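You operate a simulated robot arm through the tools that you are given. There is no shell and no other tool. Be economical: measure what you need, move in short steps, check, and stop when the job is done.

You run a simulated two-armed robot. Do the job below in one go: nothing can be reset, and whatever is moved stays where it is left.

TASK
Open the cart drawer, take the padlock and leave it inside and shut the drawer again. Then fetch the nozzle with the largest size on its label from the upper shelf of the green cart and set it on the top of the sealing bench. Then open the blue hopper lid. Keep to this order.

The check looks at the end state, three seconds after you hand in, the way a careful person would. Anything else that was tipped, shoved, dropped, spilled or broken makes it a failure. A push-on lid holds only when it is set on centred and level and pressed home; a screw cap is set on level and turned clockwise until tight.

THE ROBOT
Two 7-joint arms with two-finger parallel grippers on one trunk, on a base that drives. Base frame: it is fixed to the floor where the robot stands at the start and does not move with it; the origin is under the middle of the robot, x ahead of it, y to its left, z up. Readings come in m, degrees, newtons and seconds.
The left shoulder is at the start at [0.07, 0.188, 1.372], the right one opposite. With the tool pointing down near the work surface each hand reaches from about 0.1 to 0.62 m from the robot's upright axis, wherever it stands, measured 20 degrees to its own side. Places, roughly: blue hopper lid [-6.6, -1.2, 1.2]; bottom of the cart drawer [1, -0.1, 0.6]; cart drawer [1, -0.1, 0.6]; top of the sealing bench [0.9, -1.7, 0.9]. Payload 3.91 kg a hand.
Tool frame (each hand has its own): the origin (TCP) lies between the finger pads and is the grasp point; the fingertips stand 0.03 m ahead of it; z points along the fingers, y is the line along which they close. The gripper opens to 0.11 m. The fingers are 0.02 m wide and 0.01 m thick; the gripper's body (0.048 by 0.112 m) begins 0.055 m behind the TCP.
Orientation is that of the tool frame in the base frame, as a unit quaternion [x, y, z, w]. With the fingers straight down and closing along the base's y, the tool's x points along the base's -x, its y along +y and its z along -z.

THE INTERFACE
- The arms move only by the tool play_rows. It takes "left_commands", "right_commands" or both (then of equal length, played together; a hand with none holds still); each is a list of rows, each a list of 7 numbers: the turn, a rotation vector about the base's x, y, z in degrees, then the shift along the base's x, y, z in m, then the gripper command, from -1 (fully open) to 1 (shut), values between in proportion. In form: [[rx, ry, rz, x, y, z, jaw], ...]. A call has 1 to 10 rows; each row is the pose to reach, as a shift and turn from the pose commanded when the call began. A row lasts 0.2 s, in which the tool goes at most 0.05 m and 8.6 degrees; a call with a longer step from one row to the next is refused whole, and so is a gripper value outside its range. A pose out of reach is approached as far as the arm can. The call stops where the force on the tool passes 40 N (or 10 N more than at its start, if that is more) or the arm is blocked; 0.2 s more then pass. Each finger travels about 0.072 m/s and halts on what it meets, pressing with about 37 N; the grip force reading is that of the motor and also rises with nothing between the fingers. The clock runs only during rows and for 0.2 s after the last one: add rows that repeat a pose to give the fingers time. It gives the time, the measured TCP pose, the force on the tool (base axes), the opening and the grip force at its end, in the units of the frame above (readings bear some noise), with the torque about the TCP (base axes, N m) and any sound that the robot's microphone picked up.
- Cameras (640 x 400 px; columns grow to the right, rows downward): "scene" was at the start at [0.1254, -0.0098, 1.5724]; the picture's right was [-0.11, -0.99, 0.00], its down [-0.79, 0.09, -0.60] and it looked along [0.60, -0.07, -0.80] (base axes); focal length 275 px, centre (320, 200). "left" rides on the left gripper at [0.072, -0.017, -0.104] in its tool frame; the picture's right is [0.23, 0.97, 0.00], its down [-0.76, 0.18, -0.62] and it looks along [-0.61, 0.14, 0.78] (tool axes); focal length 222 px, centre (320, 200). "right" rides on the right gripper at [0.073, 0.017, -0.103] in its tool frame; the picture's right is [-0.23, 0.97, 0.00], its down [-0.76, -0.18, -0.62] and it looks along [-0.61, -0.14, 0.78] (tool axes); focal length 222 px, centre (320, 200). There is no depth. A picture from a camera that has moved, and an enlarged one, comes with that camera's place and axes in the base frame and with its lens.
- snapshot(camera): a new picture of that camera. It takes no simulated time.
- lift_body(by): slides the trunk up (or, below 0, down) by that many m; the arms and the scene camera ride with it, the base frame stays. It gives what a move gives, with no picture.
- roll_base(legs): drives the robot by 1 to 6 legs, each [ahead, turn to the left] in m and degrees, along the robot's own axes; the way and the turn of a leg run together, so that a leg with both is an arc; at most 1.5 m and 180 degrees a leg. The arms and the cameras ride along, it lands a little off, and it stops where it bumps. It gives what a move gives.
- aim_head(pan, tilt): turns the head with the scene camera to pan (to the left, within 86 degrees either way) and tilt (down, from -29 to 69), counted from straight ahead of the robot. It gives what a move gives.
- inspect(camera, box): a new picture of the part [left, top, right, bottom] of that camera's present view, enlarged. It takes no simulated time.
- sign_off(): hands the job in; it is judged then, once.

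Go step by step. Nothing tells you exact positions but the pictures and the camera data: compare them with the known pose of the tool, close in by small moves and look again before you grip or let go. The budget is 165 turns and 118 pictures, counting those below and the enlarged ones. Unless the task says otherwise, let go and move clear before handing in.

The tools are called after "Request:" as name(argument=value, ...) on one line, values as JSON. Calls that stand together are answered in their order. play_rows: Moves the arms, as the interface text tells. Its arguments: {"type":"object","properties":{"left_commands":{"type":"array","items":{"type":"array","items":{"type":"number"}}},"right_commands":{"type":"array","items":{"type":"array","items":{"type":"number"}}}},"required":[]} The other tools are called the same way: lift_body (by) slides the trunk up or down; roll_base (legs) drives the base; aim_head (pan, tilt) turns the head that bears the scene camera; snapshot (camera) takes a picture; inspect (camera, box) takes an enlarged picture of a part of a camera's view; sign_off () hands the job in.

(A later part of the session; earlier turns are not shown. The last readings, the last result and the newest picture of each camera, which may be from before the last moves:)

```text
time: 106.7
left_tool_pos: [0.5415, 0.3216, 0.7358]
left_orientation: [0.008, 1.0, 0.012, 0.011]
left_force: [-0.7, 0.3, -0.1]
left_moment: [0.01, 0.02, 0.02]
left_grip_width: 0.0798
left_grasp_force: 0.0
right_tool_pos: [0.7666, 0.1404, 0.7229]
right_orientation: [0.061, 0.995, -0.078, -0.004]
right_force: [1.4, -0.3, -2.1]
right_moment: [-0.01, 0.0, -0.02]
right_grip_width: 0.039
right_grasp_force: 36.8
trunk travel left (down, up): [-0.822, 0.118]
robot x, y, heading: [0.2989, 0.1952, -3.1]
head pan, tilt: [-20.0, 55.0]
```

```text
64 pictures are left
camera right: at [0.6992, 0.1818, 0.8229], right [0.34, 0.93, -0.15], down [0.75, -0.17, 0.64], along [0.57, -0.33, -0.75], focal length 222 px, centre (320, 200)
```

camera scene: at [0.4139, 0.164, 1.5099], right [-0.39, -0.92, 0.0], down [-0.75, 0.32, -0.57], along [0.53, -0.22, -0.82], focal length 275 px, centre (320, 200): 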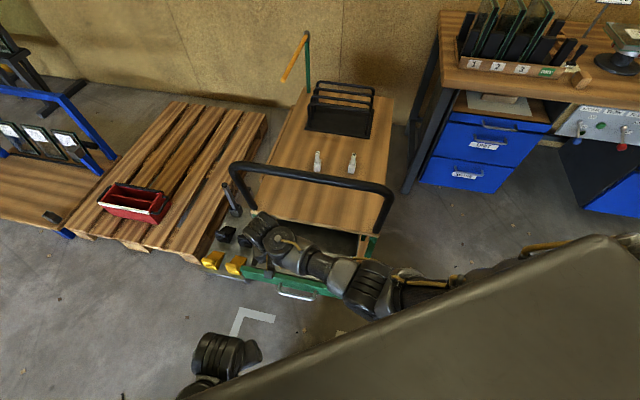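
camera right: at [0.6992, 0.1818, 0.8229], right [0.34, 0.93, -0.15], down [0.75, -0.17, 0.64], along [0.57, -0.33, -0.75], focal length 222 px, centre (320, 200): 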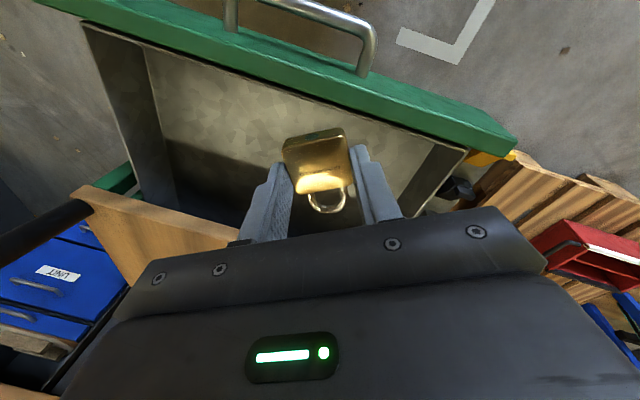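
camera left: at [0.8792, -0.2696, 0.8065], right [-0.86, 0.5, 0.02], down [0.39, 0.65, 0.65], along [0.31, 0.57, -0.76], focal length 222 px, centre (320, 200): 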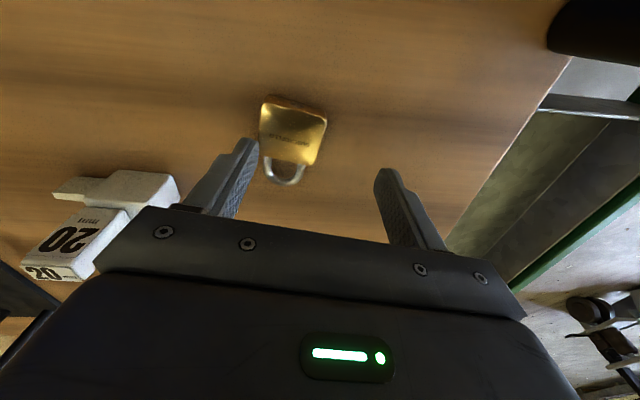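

The padlock is over the drawer. I'll level the tool and move it to the drawer's centre.

Request:
play_rows(right_commands=[[3, 0, 0, 0, -0.02, 0.01, 1], [6, -0.5, 0, 0, -0.045, 0.01, 1], [8.9, -1, 0, 0, -0.07, 0.0, 1], [8.9, -1, 0, 0, -0.09, -0.01, 1], [8.9, -1, 0, 0, -0.09, -0.03, 1]])

Request:
snapshot(camera="scene")

Request:
snapshot(camera="right")

```text
time: 107.9
left_tool_pos: [0.5415, 0.3214, 0.7348]
left_orientation: [0.007, 1.0, 0.012, 0.01]
left_force: [0.4, 0.4, -0.5]
left_moment: [-0.03, -0.01, -0.01]
left_grip_width: 0.0799
left_grasp_force: 0.1
right_tool_pos: [0.766, 0.0468, 0.6911]
right_orientation: [0.061, 0.998, 0.001, -0.001]
right_force: [0.3, 0.0, -1.0]
right_moment: [0.01, -0.02, 0.04]
right_grip_width: 0.0393
right_grasp_force: 36.2
trunk travel left (down, up): [-0.822, 0.118]
robot x, y, heading: [0.2938, 0.1934, -3.1]
head pan, tilt: [-20.0, 55.0]
```

```text
63 pictures are left
camera scene: at [0.4142, 0.1643, 1.5098], right [-0.39, -0.92, 0.0], down [-0.75, 0.32, -0.57], along [0.53, -0.22, -0.82], focal length 275 px, centre (320, 200)
```

scene: 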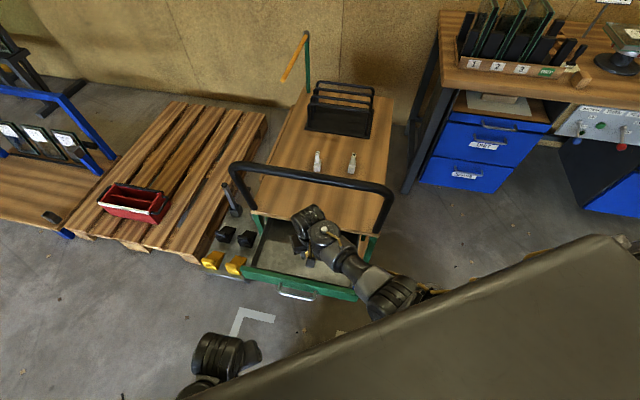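

```text
62 pictures are left
camera right: at [0.6966, 0.0735, 0.7946], right [0.35, 0.94, 0.0], down [0.74, -0.27, 0.62], along [0.58, -0.21, -0.78], focal length 222 px, centre (320, 200)
```

right: 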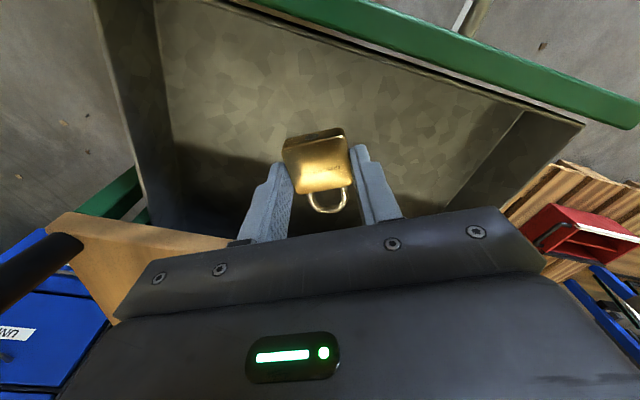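

Good placement above the drawer floor. Lowering.

Request:
play_rows(right_commands=[[0, 0, 0, 0, 0, -0.02, 1], [0, 0, 0, 0, 0, -0.04, 1], [0, 0, 0, 0, 0, -0.055, 1], [0, 0, 0, 0, 0, -0.065, 1], [0, 0, 0, 0, 0, -0.075, 1], [0, 0, 0, 0, 0, -0.085, 1]])

Request:
snapshot(camera="right")

```text
time: 109.3
left_tool_pos: [0.5412, 0.3202, 0.7355]
left_orientation: [0.008, 1.0, 0.013, 0.011]
left_force: [-0.1, 0.4, 0.3]
left_moment: [0.02, 0.0, 0.04]
left_grip_width: 0.08
left_grasp_force: 0.0
right_tool_pos: [0.7676, 0.0492, 0.6065]
right_orientation: [0.062, 0.998, 0.001, -0.001]
right_force: [-0.7, -0.3, -2.0]
right_moment: [0.0, -0.02, -0.01]
right_grip_width: 0.0396
right_grasp_force: 37.1
trunk travel left (down, up): [-0.822, 0.118]
robot x, y, heading: [0.2929, 0.1945, -3.2]
head pan, tilt: [-20.0, 55.0]
```

```text
61 pictures are left
camera right: at [0.698, 0.0759, 0.7109], right [0.35, 0.94, 0.0], down [0.73, -0.27, 0.62], along [0.58, -0.21, -0.78], focal length 222 px, centre (320, 200)
```

right: 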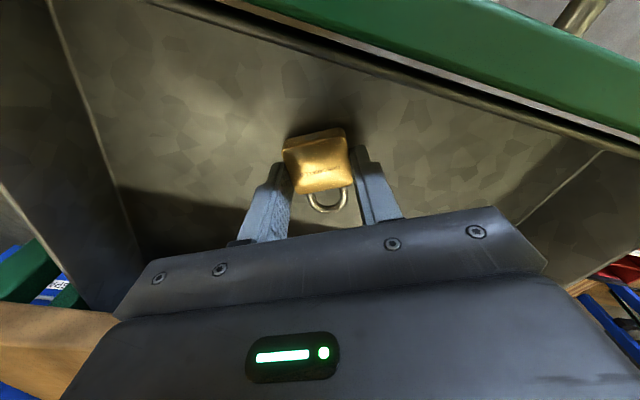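

Not yet at the floor; I'll continue slowly until contact.

Request:
play_rows(right_commands=[[0, 0, 0, 0, 0, -0.006, 1], [0, 0, 0, 0, 0, -0.012, 1], [0, 0, 0, 0, 0, -0.018, 1], [0, 0, 0, 0, 0, -0.024, 1], [0, 0, 0, 0, 0, -0.03, 1]])

Request:
snapshot(camera="right")

```text
time: 110.2
left_tool_pos: [0.5401, 0.3197, 0.7367]
left_orientation: [0.008, 1.0, 0.012, 0.012]
left_force: [0.7, 0.4, 1.0]
left_moment: [-0.01, 0.0, 0.0]
left_grip_width: 0.08
left_grasp_force: 0.1
right_tool_pos: [0.7717, 0.0462, 0.596]
right_orientation: [0.063, 0.998, -0.001, 0.004]
right_force: [-6.6, -8.8, 36.6]
right_moment: [0.27, 0.54, 0.61]
right_grip_width: 0.0391
right_grasp_force: 37.4
trunk travel left (down, up): [-0.822, 0.118]
robot x, y, heading: [0.2988, 0.1973, -3.3]
head pan, tilt: [-20.0, 55.0]
stopped in row 4 (right hand): the force on the tool passed its limit at 49 N (the readings are from after the stop); the commanded pose is now the measured one
```

```text
60 pictures are left
camera right: at [0.7011, 0.0738, 0.6987], right [0.35, 0.94, 0.0], down [0.73, -0.27, 0.63], along [0.59, -0.22, -0.78], focal length 222 px, centre (320, 200)
```

right: 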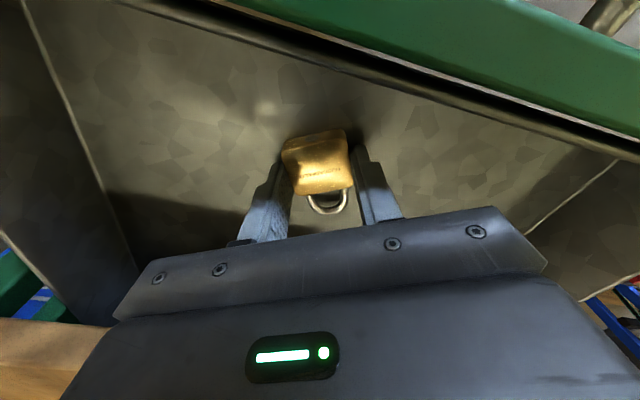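

Contact with the drawer floor. I'll relax slightly, release, and lift out.

Request:
play_rows(right_commands=[[0, 0, 0, 0, 0, 0.002, 1], [0, 0, 0, 0, 0, 0.002, 0.2], [0, 0, 0, 0, 0, 0.002, 0], [0, 0, 0, 0, 0, 0.002, -0.1], [0, 0, 0, 0, 0, 0.02, -0.1], [0, 0, 0, 0, 0, 0.05, -0.1], [0, 0, 0, 0, 0, 0.08, -0.1], [0, 0, 0, 0, 0, 0.12, -0.1]])

Request:
snapshot(camera="right")

```text
time: 112.0
left_tool_pos: [0.54, 0.3199, 0.735]
left_orientation: [0.008, 1.0, 0.012, 0.011]
left_force: [0.0, -0.1, -0.6]
left_moment: [-0.01, 0.0, -0.01]
left_grip_width: 0.0794
left_grasp_force: 0.1
right_tool_pos: [0.7698, 0.0481, 0.7129]
right_orientation: [0.062, 0.998, 0.0, 0.001]
right_force: [0.1, 0.2, -1.1]
right_moment: [0.01, -0.02, -0.01]
right_grip_width: 0.0607
right_grasp_force: 0.0
trunk travel left (down, up): [-0.822, 0.118]
robot x, y, heading: [0.2943, 0.1971, -3.1]
head pan, tilt: [-20.0, 55.0]
```

```text
59 pictures are left
camera right: at [0.6999, 0.0753, 0.8166], right [0.35, 0.94, 0.0], down [0.73, -0.27, 0.62], along [0.59, -0.22, -0.78], focal length 222 px, centre (320, 200)
```

right: 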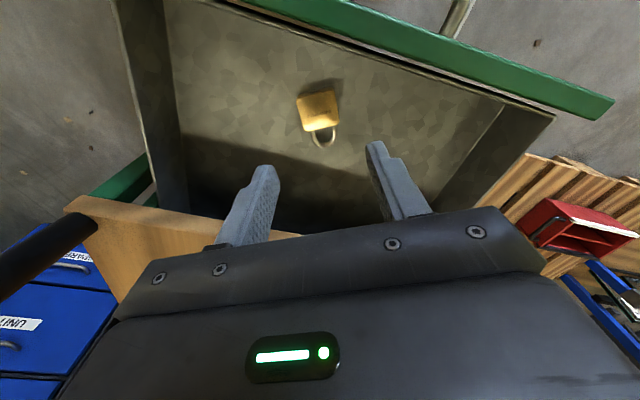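

The padlock rests in the drawer. Next I'll bring the right hand in front of the drawer with fingers shut, to push on the handle bar.

Request:
play_rows(right_commands=[[0, 0, -5, -0.03, 0.02, 0.01, 0], [0, 0, -10, -0.06, 0.042, 0.01, 0.5], [0, 0, -15, -0.09, 0.063, 0.01, 1], [0, 0, -20, -0.12, 0.085, 0.01, 1], [0, 0, -24, -0.15, 0.106, 0.01, 1], [0, 0, -28, -0.175, 0.124, 0.0, 1], [0, 0, -28, -0.175, 0.124, -0.03, 1]], left_commands=[[0, 0, 0, -0.01, 0.02, 0, -0.45], [0, 0, 0, -0.02, 0.04, 0, -0.45], [0, 0, 0, -0.03, 0.06, 0, -0.45], [0, 0, 0, -0.04, 0.08, 0, -0.45], [0, 0, 0, -0.05, 0.09, 0, -0.45], [0, 0, 0, -0.05, 0.09, 0, -0.45], [0, 0, 0, -0.05, 0.09, 0, -0.45]])

Request:
snapshot(camera="right")

Request:
snapshot(camera="scene")

```text
time: 113.6
left_tool_pos: [0.4917, 0.4098, 0.7371]
left_orientation: [0.007, 1.0, 0.013, 0.01]
left_force: [0.0, -0.1, 0.2]
left_moment: [0.0, -0.03, 0.03]
left_grip_width: 0.0796
left_grasp_force: 0.1
right_tool_pos: [0.5946, 0.1744, 0.6831]
right_orientation: [0.301, 0.954, 0.0, 0.001]
right_force: [-0.5, 0.1, -0.8]
right_moment: [-0.02, 0.0, 0.03]
right_grip_width: 0.0001
right_grasp_force: 37.1
trunk travel left (down, up): [-0.822, 0.118]
robot x, y, heading: [0.2929, 0.1979, -3.2]
head pan, tilt: [-20.0, 55.0]
```

```text
58 pictures are left
camera right: at [0.544, 0.2304, 0.7861], right [0.75, 0.66, 0.0], down [0.52, -0.58, 0.62], along [0.41, -0.47, -0.78], focal length 222 px, centre (320, 200)
```

right: 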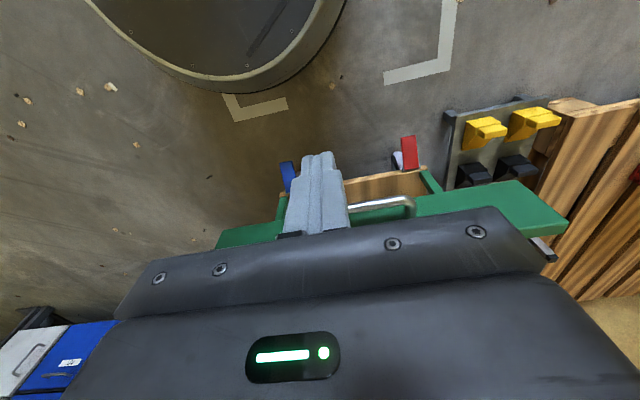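

```text
57 pictures are left
camera scene: at [0.4135, 0.1644, 1.5099], right [-0.39, -0.92, 0.0], down [-0.75, 0.32, -0.57], along [0.53, -0.23, -0.82], focal length 275 px, centre (320, 200)
```

scene: 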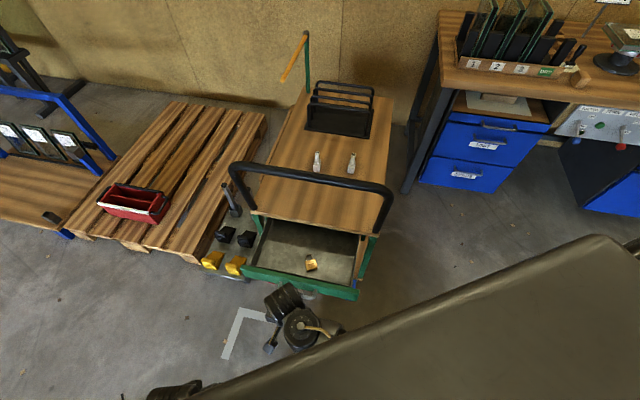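

I'll lower to handle height and push inward along the drawer axis.

Request:
play_rows(right_commands=[[0, 0, 0, 0.005, 0.006, -0.03, 1], [0, 0, 0, 0.009, 0.012, -0.06, 1], [0, 0, 0, 0.009, 0.012, -0.083, 1], [0, 0, 0, 0.033, -0.0055, -0.083, 1], [0, 0, 0, 0.058, -0.023, -0.083, 1], [0, 0, 0, 0.082, -0.04, -0.083, 1], [0, 0, 0, 0.106, -0.058, -0.083, 1], [0, 0, 0, 0.131, -0.075, -0.083, 1], [0, 0, 0, 0.155, -0.093, -0.083, 1]])

Request:
snapshot(camera="scene")

Request:
snapshot(camera="right")

```text
time: 115.5
left_tool_pos: [0.4939, 0.4106, 0.7362]
left_orientation: [0.009, 1.0, 0.013, 0.01]
left_force: [0.4, -0.1, -0.1]
left_moment: [0.02, -0.01, 0.0]
left_grip_width: 0.0797
left_grasp_force: 0.0
right_tool_pos: [0.7246, 0.009, 0.5795]
right_orientation: [0.323, 0.945, -0.047, -0.004]
right_force: [0.5, 0.2, -0.3]
right_moment: [-0.03, 0.01, -0.02]
right_grip_width: 0.0
right_grasp_force: 36.8
trunk travel left (down, up): [-0.822, 0.118]
robot x, y, heading: [0.2993, 0.1959, -3.4]
head pan, tilt: [-20.0, 55.0]
stopped in row 9 (right hand): the force on the tool passed its limit at 79 N (the readings are from after the stop); the commanded pose is now the measured one
```

```text
56 pictures are left
camera scene: at [0.4141, 0.1626, 1.5099], right [-0.4, -0.92, 0.0], down [-0.75, 0.32, -0.57], along [0.53, -0.23, -0.82], focal length 275 px, centre (320, 200)
```

scene: 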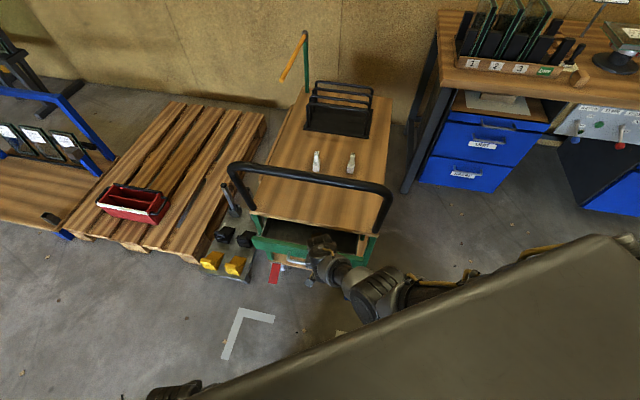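

```text
55 pictures are left
camera right: at [0.6813, 0.0763, 0.6786], right [0.77, 0.63, -0.08], down [0.52, -0.55, 0.66], along [0.36, -0.55, -0.75], focal length 222 px, centre (320, 200)
```

right: 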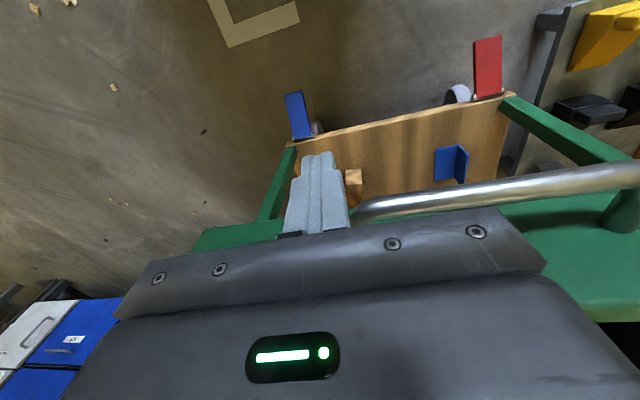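

The drawer is partly shut, though the fingers slid to the handle's right end. I'll back off a little, straighten the tool and raise it so its body clears the top's edge, then push on the panel.

Request:
play_rows(right_commands=[[0, 0, 0, -0.016, 0.012, 0, 1], [2.5, -1, 1, -0.018, 0.014, 0.015, 1], [5, -2.1, 2.1, -0.018, 0.014, 0.033, 1], [5, -2.1, 2.1, -0.018, 0.014, 0.033, 1]])

Request:
snapshot(camera="right")

```text
time: 116.5
left_tool_pos: [0.4933, 0.4101, 0.7353]
left_orientation: [0.011, 1.0, 0.012, 0.011]
left_force: [1.2, -0.5, -0.8]
left_moment: [0.02, -0.01, -0.02]
left_grip_width: 0.0798
left_grasp_force: 0.0
right_tool_pos: [0.7043, 0.0188, 0.6123]
right_orientation: [0.306, 0.952, -0.004, 0.002]
right_force: [-0.4, -0.6, -0.2]
right_moment: [-0.01, 0.0, 0.0]
right_grip_width: 0.0
right_grasp_force: 37.2
trunk travel left (down, up): [-0.822, 0.118]
robot x, y, heading: [0.2994, 0.197, -3.3]
head pan, tilt: [-20.0, 55.0]
```

```text
54 pictures are left
camera right: at [0.6559, 0.0752, 0.7148], right [0.75, 0.66, 0.0], down [0.52, -0.58, 0.63], along [0.41, -0.48, -0.78], focal length 222 px, centre (320, 200)
```

right: 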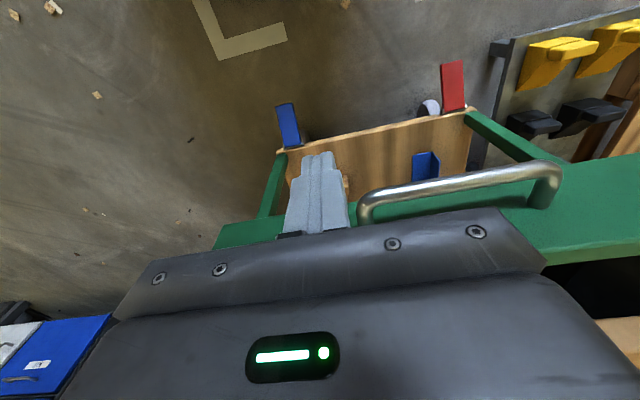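

Request:
play_rows(right_commands=[[0, 0, 0, 0.0163, -0.0116, 0, 1], [0, 0, 0, 0.0325, -0.0233, 0, 1], [0, 0, 0, 0.0488, -0.035, 0, 1], [0, 0, 0, 0.065, -0.0466, 0, 1], [0, 0, 0, 0.0813, -0.0582, 0, 1], [0, 0, 0, 0.0935, -0.067, 0, 1], [0, 0, 0, 0.1016, -0.0728, 0, 1], [0, 0, 0, 0.1098, -0.0786, 0, 1]])

Request:
snapshot(camera="right")

Request:
inspect(camera="scene", box=[220, 150, 420, 300])

```text
time: 118.3
left_tool_pos: [0.4932, 0.41, 0.7351]
left_orientation: [0.009, 1.0, 0.013, 0.011]
left_force: [0.2, -0.4, -0.6]
left_moment: [0.03, -0.01, 0.01]
left_grip_width: 0.0799
left_grasp_force: 0.0
right_tool_pos: [0.8164, -0.0569, 0.612]
right_orientation: [0.306, 0.952, 0.0, 0.001]
right_force: [-0.2, -1.1, -0.4]
right_moment: [-0.01, -0.01, -0.02]
right_grip_width: 0.0002
right_grasp_force: 37.0
trunk travel left (down, up): [-0.822, 0.118]
robot x, y, heading: [0.297, 0.1952, -3.4]
head pan, tilt: [-20.0, 55.0]
```

```text
53 pictures are left
camera right: at [0.7676, 0.0007, 0.7151], right [0.75, 0.66, 0.0], down [0.52, -0.59, 0.62], along [0.41, -0.47, -0.78], focal length 222 px, centre (320, 200)
```

right: 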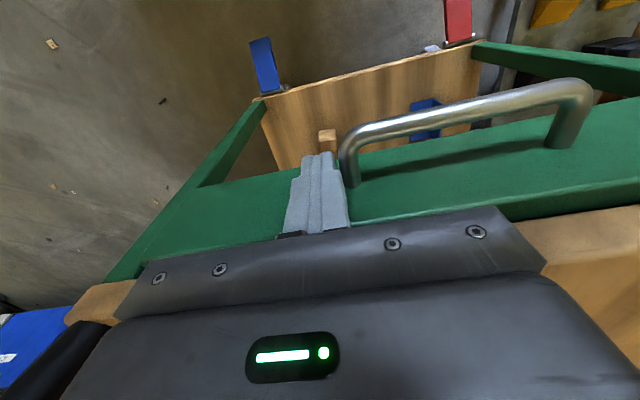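

```text
2.67 times, centred on (320, 225) of scene
camera zoom: at [0.4143, 0.1631, 1.5097], right [-0.39, -0.92, 0.0], down [-0.75, 0.32, -0.57], along [0.53, -0.23, -0.82], focal length 734 px, centre (320, 133)
```

zoom: 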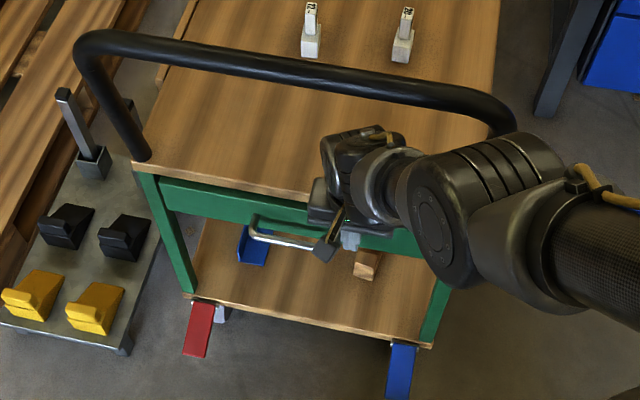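

Nearly shut; I'll push the last bit in very small steps.

Request:
play_rows(right_commands=[[0, 0, 0, 0.0041, -0.0029, 0, 1], [0, 0, 0, 0.0082, -0.0058, 0, 1], [0, 0, 0, 0.0122, -0.0087, 0, 1], [0, 0, 0, 0.0155, -0.011, 0, 1]])

Request:
snapshot(camera="right")

```text
time: 119.3
left_tool_pos: [0.4918, 0.4111, 0.7357]
left_orientation: [0.01, 1.0, 0.012, 0.011]
left_force: [1.0, 0.3, -0.2]
left_moment: [0.01, -0.01, -0.01]
left_grip_width: 0.08
left_grasp_force: 0.0
right_tool_pos: [0.8224, -0.0648, 0.6191]
right_orientation: [0.306, 0.952, -0.001, 0.0]
right_force: [0.3, 0.5, -1.4]
right_moment: [0.02, -0.01, -0.03]
right_grip_width: 0.0001
right_grasp_force: 37.6
right hand out of reach, approached as far as the arm can: row 2, 3, 4
trunk travel left (down, up): [-0.822, 0.118]
robot x, y, heading: [0.2942, 0.1977, -3.1]
head pan, tilt: [-20.0, 55.0]
```

```text
51 pictures are left
camera right: at [0.7729, -0.0076, 0.7219], right [0.75, 0.66, 0.0], down [0.52, -0.59, 0.62], along [0.41, -0.47, -0.78], focal length 222 px, centre (320, 200)
```

right: 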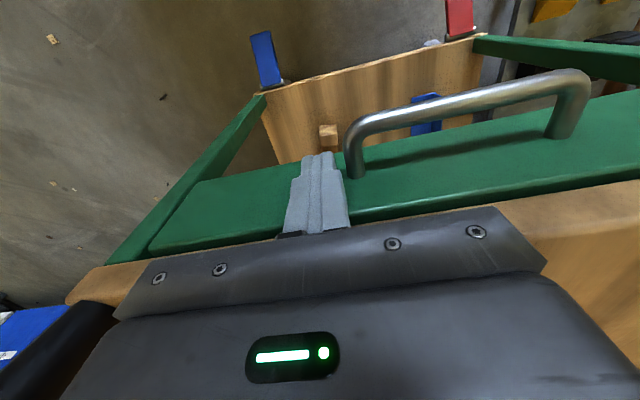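

The arm is at its reach limit. I'll back off, lower the trunk a bit, and finish the push.

Request:
play_rows(right_commands=[[0, 0, 0, -0.02, 0.0145, 0, 1], [0, 0, 0, -0.0406, 0.029, 0, 1]])

Request:
lift_body(by=-0.08)

Request:
play_rows(right_commands=[[0, 0, 0, 0, 0, 0.035, 1], [0, 0, 0, 0, 0, 0.075, 1], [0, 0, 0, 0.0122, -0.0087, 0.075, 1], [0, 0, 0, 0.0244, -0.0175, 0.075, 1], [0, 0, 0, 0.0366, -0.026, 0.075, 1], [0, 0, 0, 0.0447, -0.032, 0.075, 1], [0, 0, 0, 0.0488, -0.035, 0.075, 1]])

Request:
snapshot(camera="right")

```text
time: 119.9
left_tool_pos: [0.4919, 0.4091, 0.7364]
left_orientation: [0.009, 1.0, 0.012, 0.011]
left_force: [-0.4, -0.1, 0.0]
left_moment: [-0.01, -0.02, 0.0]
left_grip_width: 0.0797
left_grasp_force: 0.1
right_tool_pos: [0.7837, -0.0406, 0.6221]
right_orientation: [0.307, 0.952, -0.002, 0.004]
right_force: [-0.5, 0.5, 0.4]
right_moment: [0.0, -0.01, -0.03]
right_grip_width: 0.0
right_grasp_force: 36.7
trunk travel left (down, up): [-0.822, 0.118]
robot x, y, heading: [0.2975, 0.2012, -3.5]
head pan, tilt: [-20.0, 55.0]
```

```text
time: 121.1
left_tool_pos: [0.4922, 0.4117, 0.6565]
left_orientation: [0.01, 1.0, 0.012, 0.011]
left_force: [0.9, 0.0, -0.1]
left_moment: [0.0, -0.01, 0.04]
left_grip_width: 0.0799
left_grasp_force: 0.0
right_tool_pos: [0.7818, -0.0391, 0.5404]
right_orientation: [0.306, 0.952, -0.002, 0.002]
right_force: [0.2, 0.3, 0.1]
right_moment: [-0.02, 0.06, 0.02]
right_grip_width: 0.0001
right_grasp_force: 37.0
trunk travel left (down, up): [-0.742, 0.198]
robot x, y, heading: [0.2955, 0.1948, -3.6]
head pan, tilt: [-20.0, 55.0]
```

```text
time: 121.5
left_tool_pos: [0.4911, 0.4123, 0.6567]
left_orientation: [0.008, 1.0, 0.011, 0.012]
left_force: [-0.5, 0.4, -0.5]
left_moment: [-0.01, -0.02, 0.01]
left_grip_width: 0.0799
left_grasp_force: 0.0
right_tool_pos: [0.7926, -0.0558, 0.5647]
right_orientation: [0.312, 0.95, -0.004, 0.005]
right_force: [-12.4, 13.8, 5.4]
right_moment: [-1.14, -1.06, 0.5]
right_grip_width: 0.0001
right_grasp_force: 36.6
trunk travel left (down, up): [-0.742, 0.198]
robot x, y, heading: [0.2912, 0.2006, -3.1]
head pan, tilt: [-20.0, 55.0]
stopped in row 1 (right hand): the force on the tool passed its limit at 92 N (the readings are from after the stop); the commanded pose is now the measured one
```

```text
50 pictures are left
camera right: at [0.7427, 0.0029, 0.6675], right [0.76, 0.65, 0.0], down [0.51, -0.59, 0.63], along [0.41, -0.48, -0.78], focal length 222 px, centre (320, 200)
```

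right: 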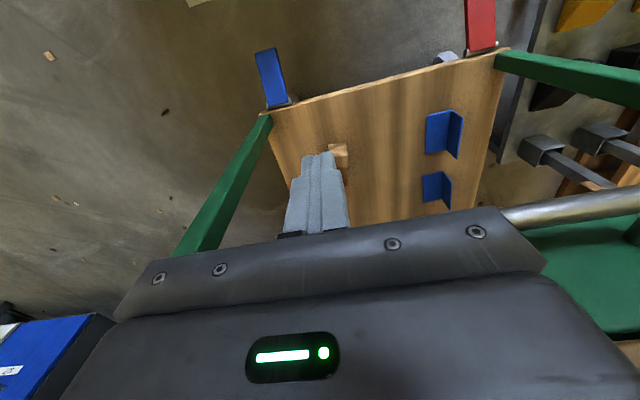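

The gripper body caught by the handle. I'll back straight out, rise, and then push.

Request:
play_rows(right_commands=[[0, 0, 0, -0.0203, 0.0145, 0, 1], [0, 0, 0, -0.0406, 0.029, 0, 1], [0, 0, 0, -0.061, 0.0436, 0.0, 1], [0, 0, 0, -0.061, 0.0436, 0.025, 1], [0, 0, 0, -0.061, 0.0436, 0.05, 1]])

Request:
snapshot(camera="right")

Request:
inspect(camera="scene", box=[220, 150, 420, 300])

```text
time: 121.7
left_tool_pos: [0.4908, 0.4121, 0.6557]
left_orientation: [0.006, 1.0, 0.012, 0.011]
left_force: [0.1, 0.1, -0.1]
left_moment: [-0.07, 0.02, 0.03]
left_grip_width: 0.0798
left_grasp_force: 0.1
right_tool_pos: [0.7918, -0.0551, 0.5658]
right_orientation: [0.311, 0.95, -0.002, -0.002]
right_force: [-10.3, 17.6, -2.1]
right_moment: [-1.61, -0.69, 0.69]
right_grip_width: 0.0
right_grasp_force: 36.9
trunk travel left (down, up): [-0.742, 0.198]
robot x, y, heading: [0.2914, 0.1945, -2.9]
head pan, tilt: [-20.0, 55.0]
stopped in row 1 (right hand): the force on the tool passed its limit at 72 N (the readings are from after the stop); the commanded pose is now the measured one
```

```text
49 pictures are left
camera right: at [0.7422, 0.0017, 0.6692], right [0.76, 0.65, 0.0], down [0.51, -0.59, 0.62], along [0.4, -0.47, -0.78], focal length 222 px, centre (320, 200)
```

right: 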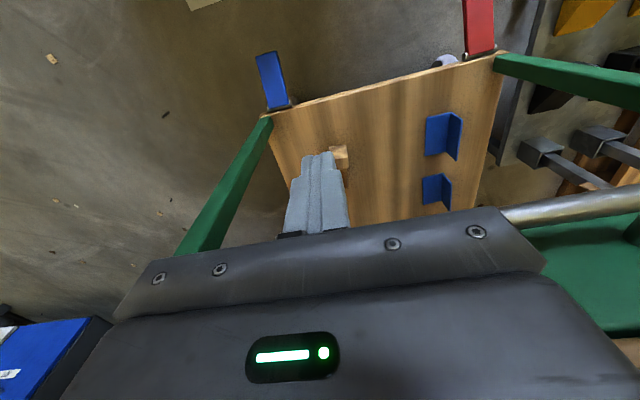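

```text
2.67 times, centred on (320, 225) of scene
camera zoom: at [0.4117, 0.1662, 1.43], right [-0.39, -0.92, 0.0], down [-0.75, 0.32, -0.57], along [0.53, -0.23, -0.82], focal length 734 px, centre (320, 133)
```

zoom: 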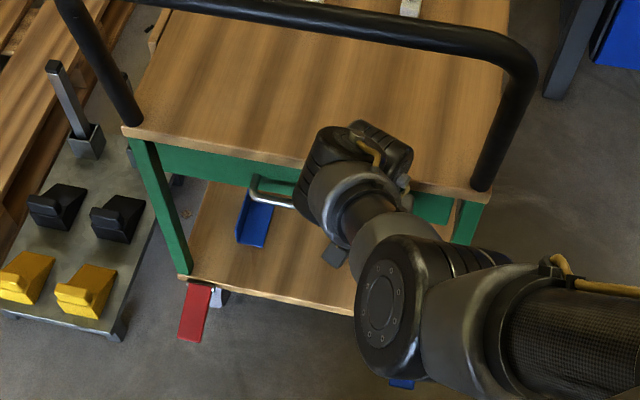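

Request:
play_rows(right_commands=[[0, 0, 0, 0, 0, 0, 1], [0, 0, 0, -0.004, 0.003, 0, 1], [0, 0, 0, -0.008, 0.006, 0, 1], [0, 0, 0, -0.016, 0.012, 0.0, 1], [0, 0, 0, -0.028, 0.02, 0.0, 1], [0, 0, 0, -0.04, 0.028, 0.0, 1]])

```text
time: 122.3
left_tool_pos: [0.4907, 0.4132, 0.656]
left_orientation: [0.007, 1.0, 0.012, 0.011]
left_force: [-0.9, 0.2, -0.3]
left_moment: [0.01, 0.03, -0.01]
left_grip_width: 0.0799
left_grasp_force: 0.0
right_tool_pos: [0.7894, -0.0561, 0.5663]
right_orientation: [0.313, 0.95, 0.001, -0.002]
right_force: [-9.0, 19.3, -2.6]
right_moment: [-1.84, -0.72, 0.81]
right_grip_width: 0.0001
right_grasp_force: 37.1
trunk travel left (down, up): [-0.742, 0.198]
robot x, y, heading: [0.2917, 0.1942, -3.0]
head pan, tilt: [-20.0, 55.0]
stopped in row 2 (right hand): the force on the tool passed its limit at 49 N (the readings are from after the stop); the commanded pose is now the measured one
```

This looks like an arm joint-limit load rather than contact. I'll raise the trunk slightly to relieve it.

Request:
lift_body(by=0.03)

Request:
play_rows(right_commands=[[0, 0, 0, 0, 0, 0, 1], [0, 0, 0, -0.006, 0.004, -0.004, 1], [0, 0, 0, -0.014, 0.01, -0.008, 1], [0, 0, 0, -0.024, 0.018, -0.012, 1], [0, 0, 0, -0.04, 0.028, -0.012, 1]])

```text
time: 123.0
left_tool_pos: [0.4891, 0.4131, 0.6866]
left_orientation: [0.008, 1.0, 0.012, 0.012]
left_force: [0.7, 0.4, -0.1]
left_moment: [-0.02, -0.02, 0.03]
left_grip_width: 0.0797
left_grasp_force: 0.0
right_tool_pos: [0.7892, -0.059, 0.5975]
right_orientation: [0.316, 0.949, -0.001, -0.001]
right_force: [-17.6, 8.0, 0.9]
right_moment: [-0.53, -1.15, 0.15]
right_grip_width: 0.0002
right_grasp_force: 37.0
trunk travel left (down, up): [-0.772, 0.168]
robot x, y, heading: [0.295, 0.197, -2.8]
head pan, tilt: [-20.0, 55.0]
```

```text
time: 123.7
left_tool_pos: [0.4893, 0.414, 0.6852]
left_orientation: [0.006, 1.0, 0.011, 0.011]
left_force: [-0.1, -0.2, 0.5]
left_moment: [-0.02, 0.01, 0.03]
left_grip_width: 0.0801
left_grasp_force: 0.0
right_tool_pos: [0.7887, -0.0575, 0.5958]
right_orientation: [0.317, 0.949, 0.001, 0.001]
right_force: [-13.4, 19.0, 5.3]
right_moment: [-1.29, -0.97, 0.67]
right_grip_width: 0.0001
right_grasp_force: 37.1
trunk travel left (down, up): [-0.772, 0.168]
robot x, y, heading: [0.2949, 0.1923, -2.6]
head pan, tilt: [-20.0, 55.0]
stopped in row 3 (right hand): the force on the tool passed its limit at 44 N (the readings are from after the stop); the commanded pose is now the measured one
```

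Commanding outward isn't moving the hand, so I'll back the base off a few centimetres instead.

Request:
roll_base(legs=[[-0.06, 0]])

Request:
snapshot(camera="right")

Request:
snapshot(camera="scene")

```text
time: 124.7
left_tool_pos: [0.4294, 0.414, 0.6867]
left_orientation: [0.006, 1.0, 0.013, 0.012]
left_force: [-1.0, -0.3, 0.4]
left_moment: [0.02, -0.01, -0.01]
left_grip_width: 0.0798
left_grasp_force: 0.0
right_tool_pos: [0.7294, -0.0584, 0.5985]
right_orientation: [0.317, 0.948, 0.001, 0.003]
right_force: [-0.2, -0.5, 1.1]
right_moment: [-0.01, -0.01, 0.01]
right_grip_width: 0.0001
right_grasp_force: 37.3
trunk travel left (down, up): [-0.772, 0.168]
robot x, y, heading: [0.2371, 0.1978, -2.9]
head pan, tilt: [-20.0, 55.0]
```

```text
47 pictures are left
camera right: at [0.681, -0.0001, 0.6993], right [0.77, 0.64, 0.0], down [0.5, -0.6, 0.63], along [0.4, -0.48, -0.78], focal length 222 px, centre (320, 200)
```

right: 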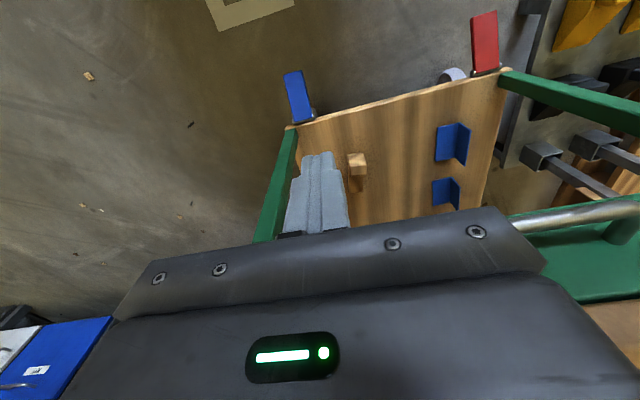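

```text
46 pictures are left
camera scene: at [0.3505, 0.1675, 1.46], right [-0.39, -0.92, 0.0], down [-0.75, 0.32, -0.57], along [0.53, -0.22, -0.82], focal length 275 px, centre (320, 200)
```

scene: 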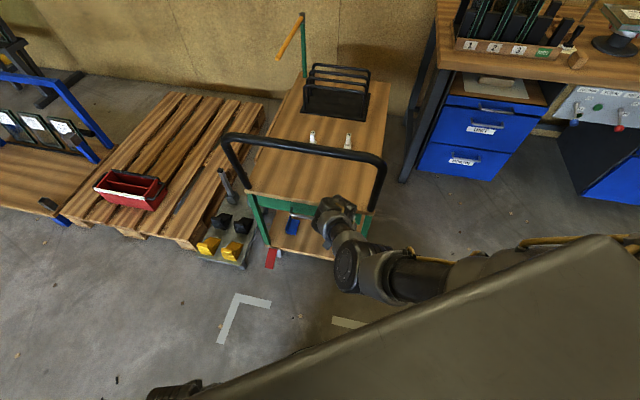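

The hand is free. I'll retract it fully and check how far the drawer is shut.

Request:
play_rows(right_commands=[[0, 0, 0, -0.02, 0.0, 0.0, 1], [0, 0, 0, -0.05, 0.0, 0.0, 1], [0, 0, 0, -0.09, 0, 0.0, 1], [0, 0, 0, -0.13, -0.02, 0.0, 1], [0, 0, 0, -0.17, -0.05, 0.01, 1], [0, 0, 0, -0.2, -0.09, 0.01, 1]])

Request:
inspect(camera="scene", box=[230, 160, 390, 260])

```text
refused: row 5 steps farther than a row can; nothing moved
```

```text
4.00 times, centred on (310, 210) of scene
camera zoom: at [0.3505, 0.1675, 1.46], right [-0.39, -0.92, 0.0], down [-0.75, 0.32, -0.57], along [0.53, -0.22, -0.82], focal length 1102 px, centre (360, 160)
```

zoom: 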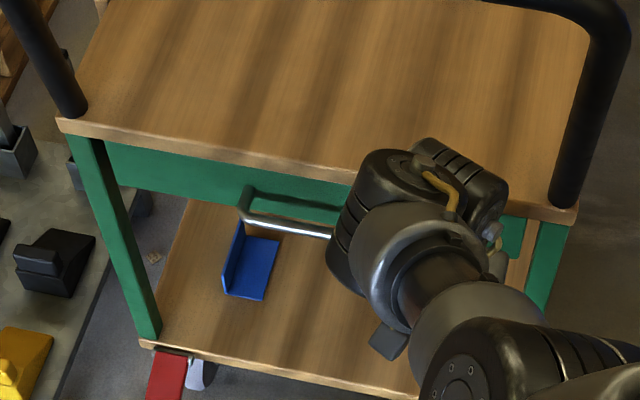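

It looks shut; the handle end is back at (0.898, 0.054) as at the start. I'll retract and verify.

Request:
play_rows(right_commands=[[0, 0, 0, -0.02, 0.0, 0.0, 1], [0, 0, 0, -0.05, 0.0, 0.0, 1], [0, 0, 0, -0.09, 0, 0.0, 1], [0, 0, 0, -0.13, -0.01, 0.0, 1], [0, 0, 0, -0.16, -0.04, 0.0, 1], [0, 0, 0, -0.18, -0.08, 0.0, 1]])

Request:
inspect(camera="scene", box=[230, 160, 390, 260])

```text
time: 126.1
left_tool_pos: [0.4292, 0.4144, 0.6863]
left_orientation: [0.008, 1.0, 0.012, 0.011]
left_force: [0.6, 0.4, 0.1]
left_moment: [0.0, 0.05, 0.01]
left_grip_width: 0.0798
left_grasp_force: 0.1
right_tool_pos: [0.5587, -0.1539, 0.6012]
right_orientation: [0.317, 0.948, -0.009, 0.01]
right_force: [0.1, 0.4, 0.0]
right_moment: [0.05, -0.01, 0.0]
right_grip_width: 0.0002
right_grasp_force: 36.7
trunk travel left (down, up): [-0.772, 0.168]
robot x, y, heading: [0.2379, 0.2001, -2.9]
head pan, tilt: [-20.0, 55.0]
```

```text
4.00 times, centred on (310, 210) of scene
camera zoom: at [0.3514, 0.1674, 1.4599], right [-0.39, -0.92, 0.0], down [-0.75, 0.32, -0.57], along [0.53, -0.22, -0.82], focal length 1102 px, centre (360, 160)
```

zoom: 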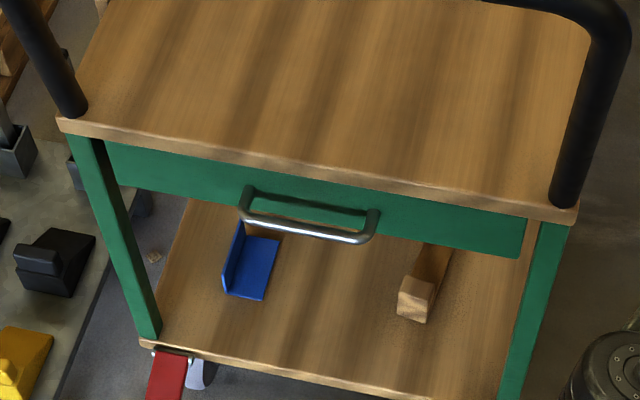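

The handle still sits about 1 cm proud. I'll finish with the left hand, squarely in front: turn to face the drawer, shut the left fingers and push the handle centre.

Request:
roll_base(legs=[[0, -32.7], [0.1, 0]])

Request:
aim_head(pan=10, tilt=55)

Request:
play_rows(left_commands=[[0, 0, 0, 0, 0, -0.02, 0.3], [0, 0, 0, 0, 0, -0.04, 1], [0, 0, 0, 0, 0, -0.06, 1], [0, 0, 0, 0, 0, -0.085, 1], [0, 0, 0, 0, 0, -0.085, 1]])

Request:
snapshot(camera="left")

```text
time: 128.8
left_tool_pos: [0.5977, 0.2228, 0.6854]
left_orientation: [0.279, 0.96, 0.008, 0.014]
left_force: [0.3, 0.2, 0.0]
left_moment: [0.03, 0.01, 0.01]
left_grip_width: 0.0796
left_grasp_force: 0.1
right_tool_pos: [0.4018, -0.326, 0.5973]
right_orientation: [0.564, 0.825, -0.011, 0.001]
right_force: [0.3, 0.5, -1.1]
right_moment: [-0.01, 0.0, -0.01]
right_grip_width: 0.0
right_grasp_force: 37.3
trunk travel left (down, up): [-0.772, 0.168]
robot x, y, heading: [0.3174, 0.143, -34.4]
head pan, tilt: [-20.0, 55.0]
```

```text
time: 129.7
left_tool_pos: [0.5964, 0.2227, 0.6855]
left_orientation: [0.28, 0.96, 0.009, 0.013]
left_force: [-0.3, -0.2, 0.1]
left_moment: [-0.01, 0.03, 0.01]
left_grip_width: 0.0799
left_grasp_force: 0.0
right_tool_pos: [0.4009, -0.3259, 0.5982]
right_orientation: [0.565, 0.825, -0.013, 0.003]
right_force: [1.4, 0.6, 0.5]
right_moment: [0.0, -0.01, -0.03]
right_grip_width: 0.0
right_grasp_force: 37.2
trunk travel left (down, up): [-0.772, 0.168]
robot x, y, heading: [0.3169, 0.1447, -34.9]
head pan, tilt: [10.0, 55.0]
```

```text
time: 130.9
left_tool_pos: [0.5953, 0.2238, 0.5997]
left_orientation: [0.28, 0.96, 0.009, 0.014]
left_force: [1.2, 0.4, 0.1]
left_moment: [0.02, 0.0, 0.01]
left_grip_width: 0.0
left_grasp_force: 37.8
right_tool_pos: [0.4, -0.3258, 0.5979]
right_orientation: [0.565, 0.825, -0.012, 0.002]
right_force: [-0.7, 0.5, -0.3]
right_moment: [0.0, 0.01, 0.01]
right_grip_width: 0.0003
right_grasp_force: 37.2
trunk travel left (down, up): [-0.772, 0.168]
robot x, y, heading: [0.319, 0.1397, -34.7]
head pan, tilt: [10.0, 55.0]
```

```text
43 pictures are left
camera left: at [0.5213, 0.248, 0.6992], right [0.33, 0.94, 0.02], down [0.72, -0.27, 0.64], along [0.61, -0.2, -0.77], focal length 222 px, centre (320, 200)
```

left: 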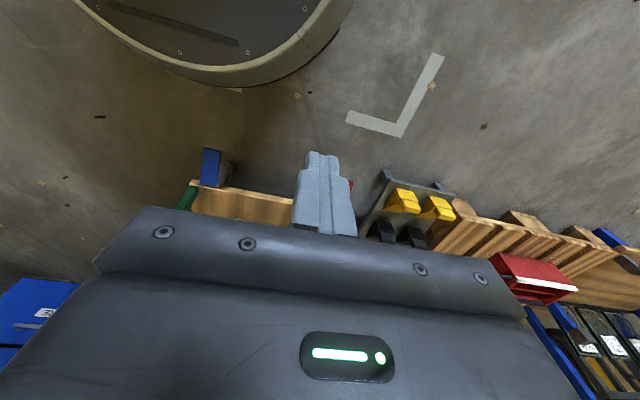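

Request:
play_rows(left_commands=[[0, 0, 0, 0.03, -0.024, 0.0, 1], [0, 0, 0, 0.06, -0.049, 0.0, 1], [0, 0, 0, 0.09, -0.073, 0.0, 1], [0, 0, 0, 0.12, -0.098, 0.0, 1], [0, 0, 0, 0.15, -0.122, 0.0, 1], [0, 0, 0, 0.18, -0.147, 0.0, 1], [0, 0, 0, 0.21, -0.172, 0.0, 1], [0, 0, 0, 0.225, -0.185, 0.0, 1]])

Request:
snapshot(camera="left")

```text
time: 132.7
left_tool_pos: [0.823, 0.0371, 0.5983]
left_orientation: [0.28, 0.96, 0.009, 0.013]
left_force: [-0.8, 0.5, 0.2]
left_moment: [-0.01, -0.02, -0.01]
left_grip_width: 0.0001
left_grasp_force: 36.4
right_tool_pos: [0.3993, -0.3276, 0.5976]
right_orientation: [0.565, 0.825, -0.012, 0.002]
right_force: [-0.7, 0.5, -0.3]
right_moment: [-0.01, 0.02, -0.02]
right_grip_width: 0.0
right_grasp_force: 36.7
trunk travel left (down, up): [-0.772, 0.168]
robot x, y, heading: [0.3135, 0.1397, -34.8]
head pan, tilt: [10.0, 55.0]
```

```text
42 pictures are left
camera left: at [0.7472, 0.0609, 0.6999], right [0.33, 0.94, 0.02], down [0.72, -0.27, 0.64], along [0.61, -0.2, -0.77], focal length 222 px, centre (320, 200)
```

left: 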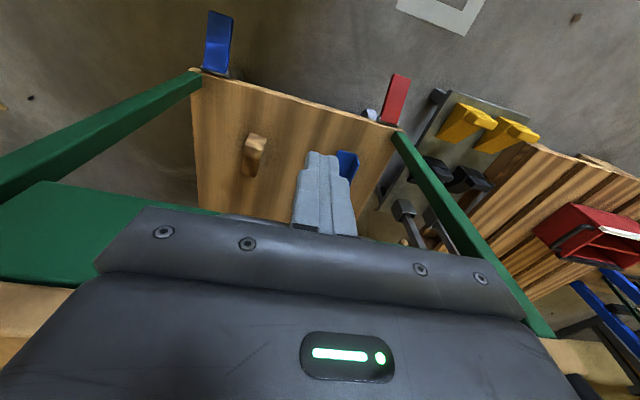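

Now I'll push inward in small steps until it meets firm resistance.

Request:
play_rows(left_commands=[[0, 0, 0, 0.0081, -0.0058, 0.0, 1], [0, 0, 0, 0.0163, -0.0116, 0.0, 1], [0, 0, 0, 0.0228, -0.0163, 0.0, 1], [0, 0, 0, 0.0276, -0.0198, 0.0, 1], [0, 0, 0, 0.0325, -0.0233, 0.0, 1], [0, 0, 0, 0.0366, -0.0262, 0.0, 1], [0, 0, 0, 0.039, -0.028, 0.0, 1], [0, 0, 0, 0.0415, -0.0297, 0.0, 1]])

```text
time: 133.9
left_tool_pos: [0.8445, 0.0213, 0.5955]
left_orientation: [0.282, 0.959, 0.012, 0.004]
left_force: [-18.6, 11.0, 8.6]
left_moment: [-1.02, -1.31, -0.36]
left_grip_width: 0.0
left_grasp_force: 37.2
right_tool_pos: [0.4003, -0.3274, 0.5983]
right_orientation: [0.563, 0.826, -0.012, 0.002]
right_force: [-0.1, 0.5, 0.0]
right_moment: [0.01, 0.03, 0.02]
right_grip_width: 0.0001
right_grasp_force: 36.8
trunk travel left (down, up): [-0.772, 0.168]
robot x, y, heading: [0.3155, 0.1404, -34.4]
head pan, tilt: [10.0, 55.0]
stopped in row 6 (left hand): the force on the tool passed its limit at 44 N (the readings are from after the stop); the commanded pose is now the measured one
```

The moment reading shows contact about 8 cm above the fingertips: the gripper body meets the cart top's edge, not the drawer stop. I'll back off, raise 2 cm so the body passes over the top, and push the bar with the fingertips.

Request:
play_rows(left_commands=[[0, 0, 0, -0.008, 0.006, 0.0, 1], [0, 0, 0, -0.02, 0.014, 0.0, 1], [0, -0.5, 0, -0.02, 0.014, 0.021, 1], [0, 0, 0, -0.012, 0.0085, 0.021, 1], [0, 0, 0, -0.004, 0.003, 0.021, 1], [0, 0, 0, 0.002, -0.0015, 0.021, 1], [0, 0, 0, 0.006, -0.0045, 0.021, 1], [0, 0, 0, 0.01, -0.007, 0.021, 1], [0, 0, 0, 0.014, -0.01, 0.021, 1]])

Request:
snapshot(camera="left")

```text
time: 135.8
left_tool_pos: [0.8506, 0.0173, 0.6118]
left_orientation: [0.28, 0.96, 0.015, -0.003]
left_force: [-11.5, 8.2, 5.9]
left_moment: [0.12, 0.29, -0.05]
left_grip_width: 0.0002
left_grasp_force: 37.4
right_tool_pos: [0.4, -0.3266, 0.5988]
right_orientation: [0.563, 0.827, -0.011, 0.002]
right_force: [1.2, -0.5, 0.3]
right_moment: [0.05, 0.0, 0.03]
right_grip_width: 0.0
right_grasp_force: 37.0
trunk travel left (down, up): [-0.772, 0.168]
robot x, y, heading: [0.3149, 0.1403, -34.6]
head pan, tilt: [10.0, 55.0]
stopped in row 9 (left hand): the force on the tool passed its limit at 44 N (the readings are from after the stop); the commanded pose is now the measured one
```

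```text
41 pictures are left
camera left: at [0.7791, 0.0397, 0.7162], right [0.33, 0.94, 0.03], down [0.74, -0.28, 0.62], along [0.59, -0.18, -0.79], focal length 222 px, centre (320, 200)
```

left: 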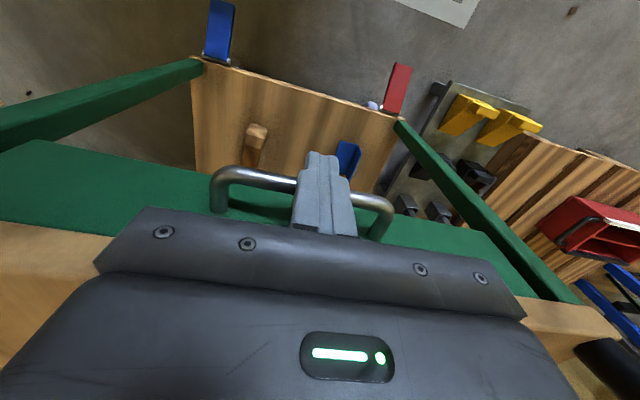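

The force now acts at bar height with firm resistance: the drawer is fully shut. I'll retract both hands to travel height.

Request:
play_rows(left_commands=[[0, 0, 0, -0.02, 0.0145, 0.0, 1], [0, 0, 0, -0.05, 0.036, 0.0, 1], [0, 0, 0, -0.085, 0.06, 0.01, 1], [0, 0, 0, -0.12, 0.085, 0.02, 1], [0, 0, 0, -0.155, 0.11, 0.04, 1], [0, 0, 0, -0.19, 0.135, 0.06, 1], [0, 0, 0, -0.21, 0.15, 0.08, 1]], right_commands=[[0, 0, 0, 0, 0, 0.02, 1], [0, 0, 0, 0, 0, 0.04, 0.5], [0, 0, 0, 0, 0, 0.06, 0], [0, 0, 0, 0, 0, 0.08, -0.5], [0, 0, 0, 0, 0, 0.1, -0.5], [0, 0, 0, 0, 0, 0.11, -0.5], [0, 0, 0, 0, 0, 0.12, -0.5]])

Request:
lift_body(by=0.05)

Request:
inspect(camera="scene", box=[200, 150, 400, 290])

```text
time: 137.4
left_tool_pos: [0.6404, 0.1675, 0.6929]
left_orientation: [0.281, 0.96, 0.013, 0.0]
left_force: [-0.1, 0.0, -0.2]
left_moment: [-0.03, -0.03, 0.02]
left_grip_width: 0.0001
left_grasp_force: 36.7
right_tool_pos: [0.4009, -0.3257, 0.7188]
right_orientation: [0.564, 0.826, -0.012, 0.002]
right_force: [0.2, -0.2, 0.0]
right_moment: [0.0, -0.04, 0.04]
right_grip_width: 0.0826
right_grasp_force: 0.1
trunk travel left (down, up): [-0.772, 0.168]
robot x, y, heading: [0.315, 0.14, -34.4]
head pan, tilt: [10.0, 55.0]
```

```text
time: 138.3
left_tool_pos: [0.6416, 0.1661, 0.7425]
left_orientation: [0.281, 0.96, 0.014, 0.0]
left_force: [0.8, 0.0, 0.3]
left_moment: [0.0, 0.04, 0.01]
left_grip_width: 0.0001
left_grasp_force: 37.7
right_tool_pos: [0.3986, -0.3258, 0.7687]
right_orientation: [0.563, 0.826, -0.012, 0.002]
right_force: [1.1, 0.0, -0.4]
right_moment: [-0.02, -0.02, 0.03]
right_grip_width: 0.0825
right_grasp_force: 0.1
trunk travel left (down, up): [-0.822, 0.118]
robot x, y, heading: [0.3154, 0.1446, -34.6]
head pan, tilt: [10.0, 55.0]
```

```text
2.86 times, centred on (300, 220) of scene
camera zoom: at [0.4237, 0.0835, 1.5099], right [-0.41, -0.91, 0.0], down [-0.75, 0.34, -0.57], along [0.52, -0.24, -0.82], focal length 787 px, centre (377, 143)
```

zoom: 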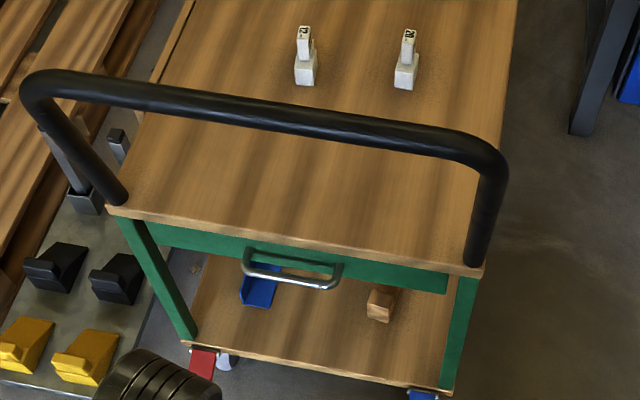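

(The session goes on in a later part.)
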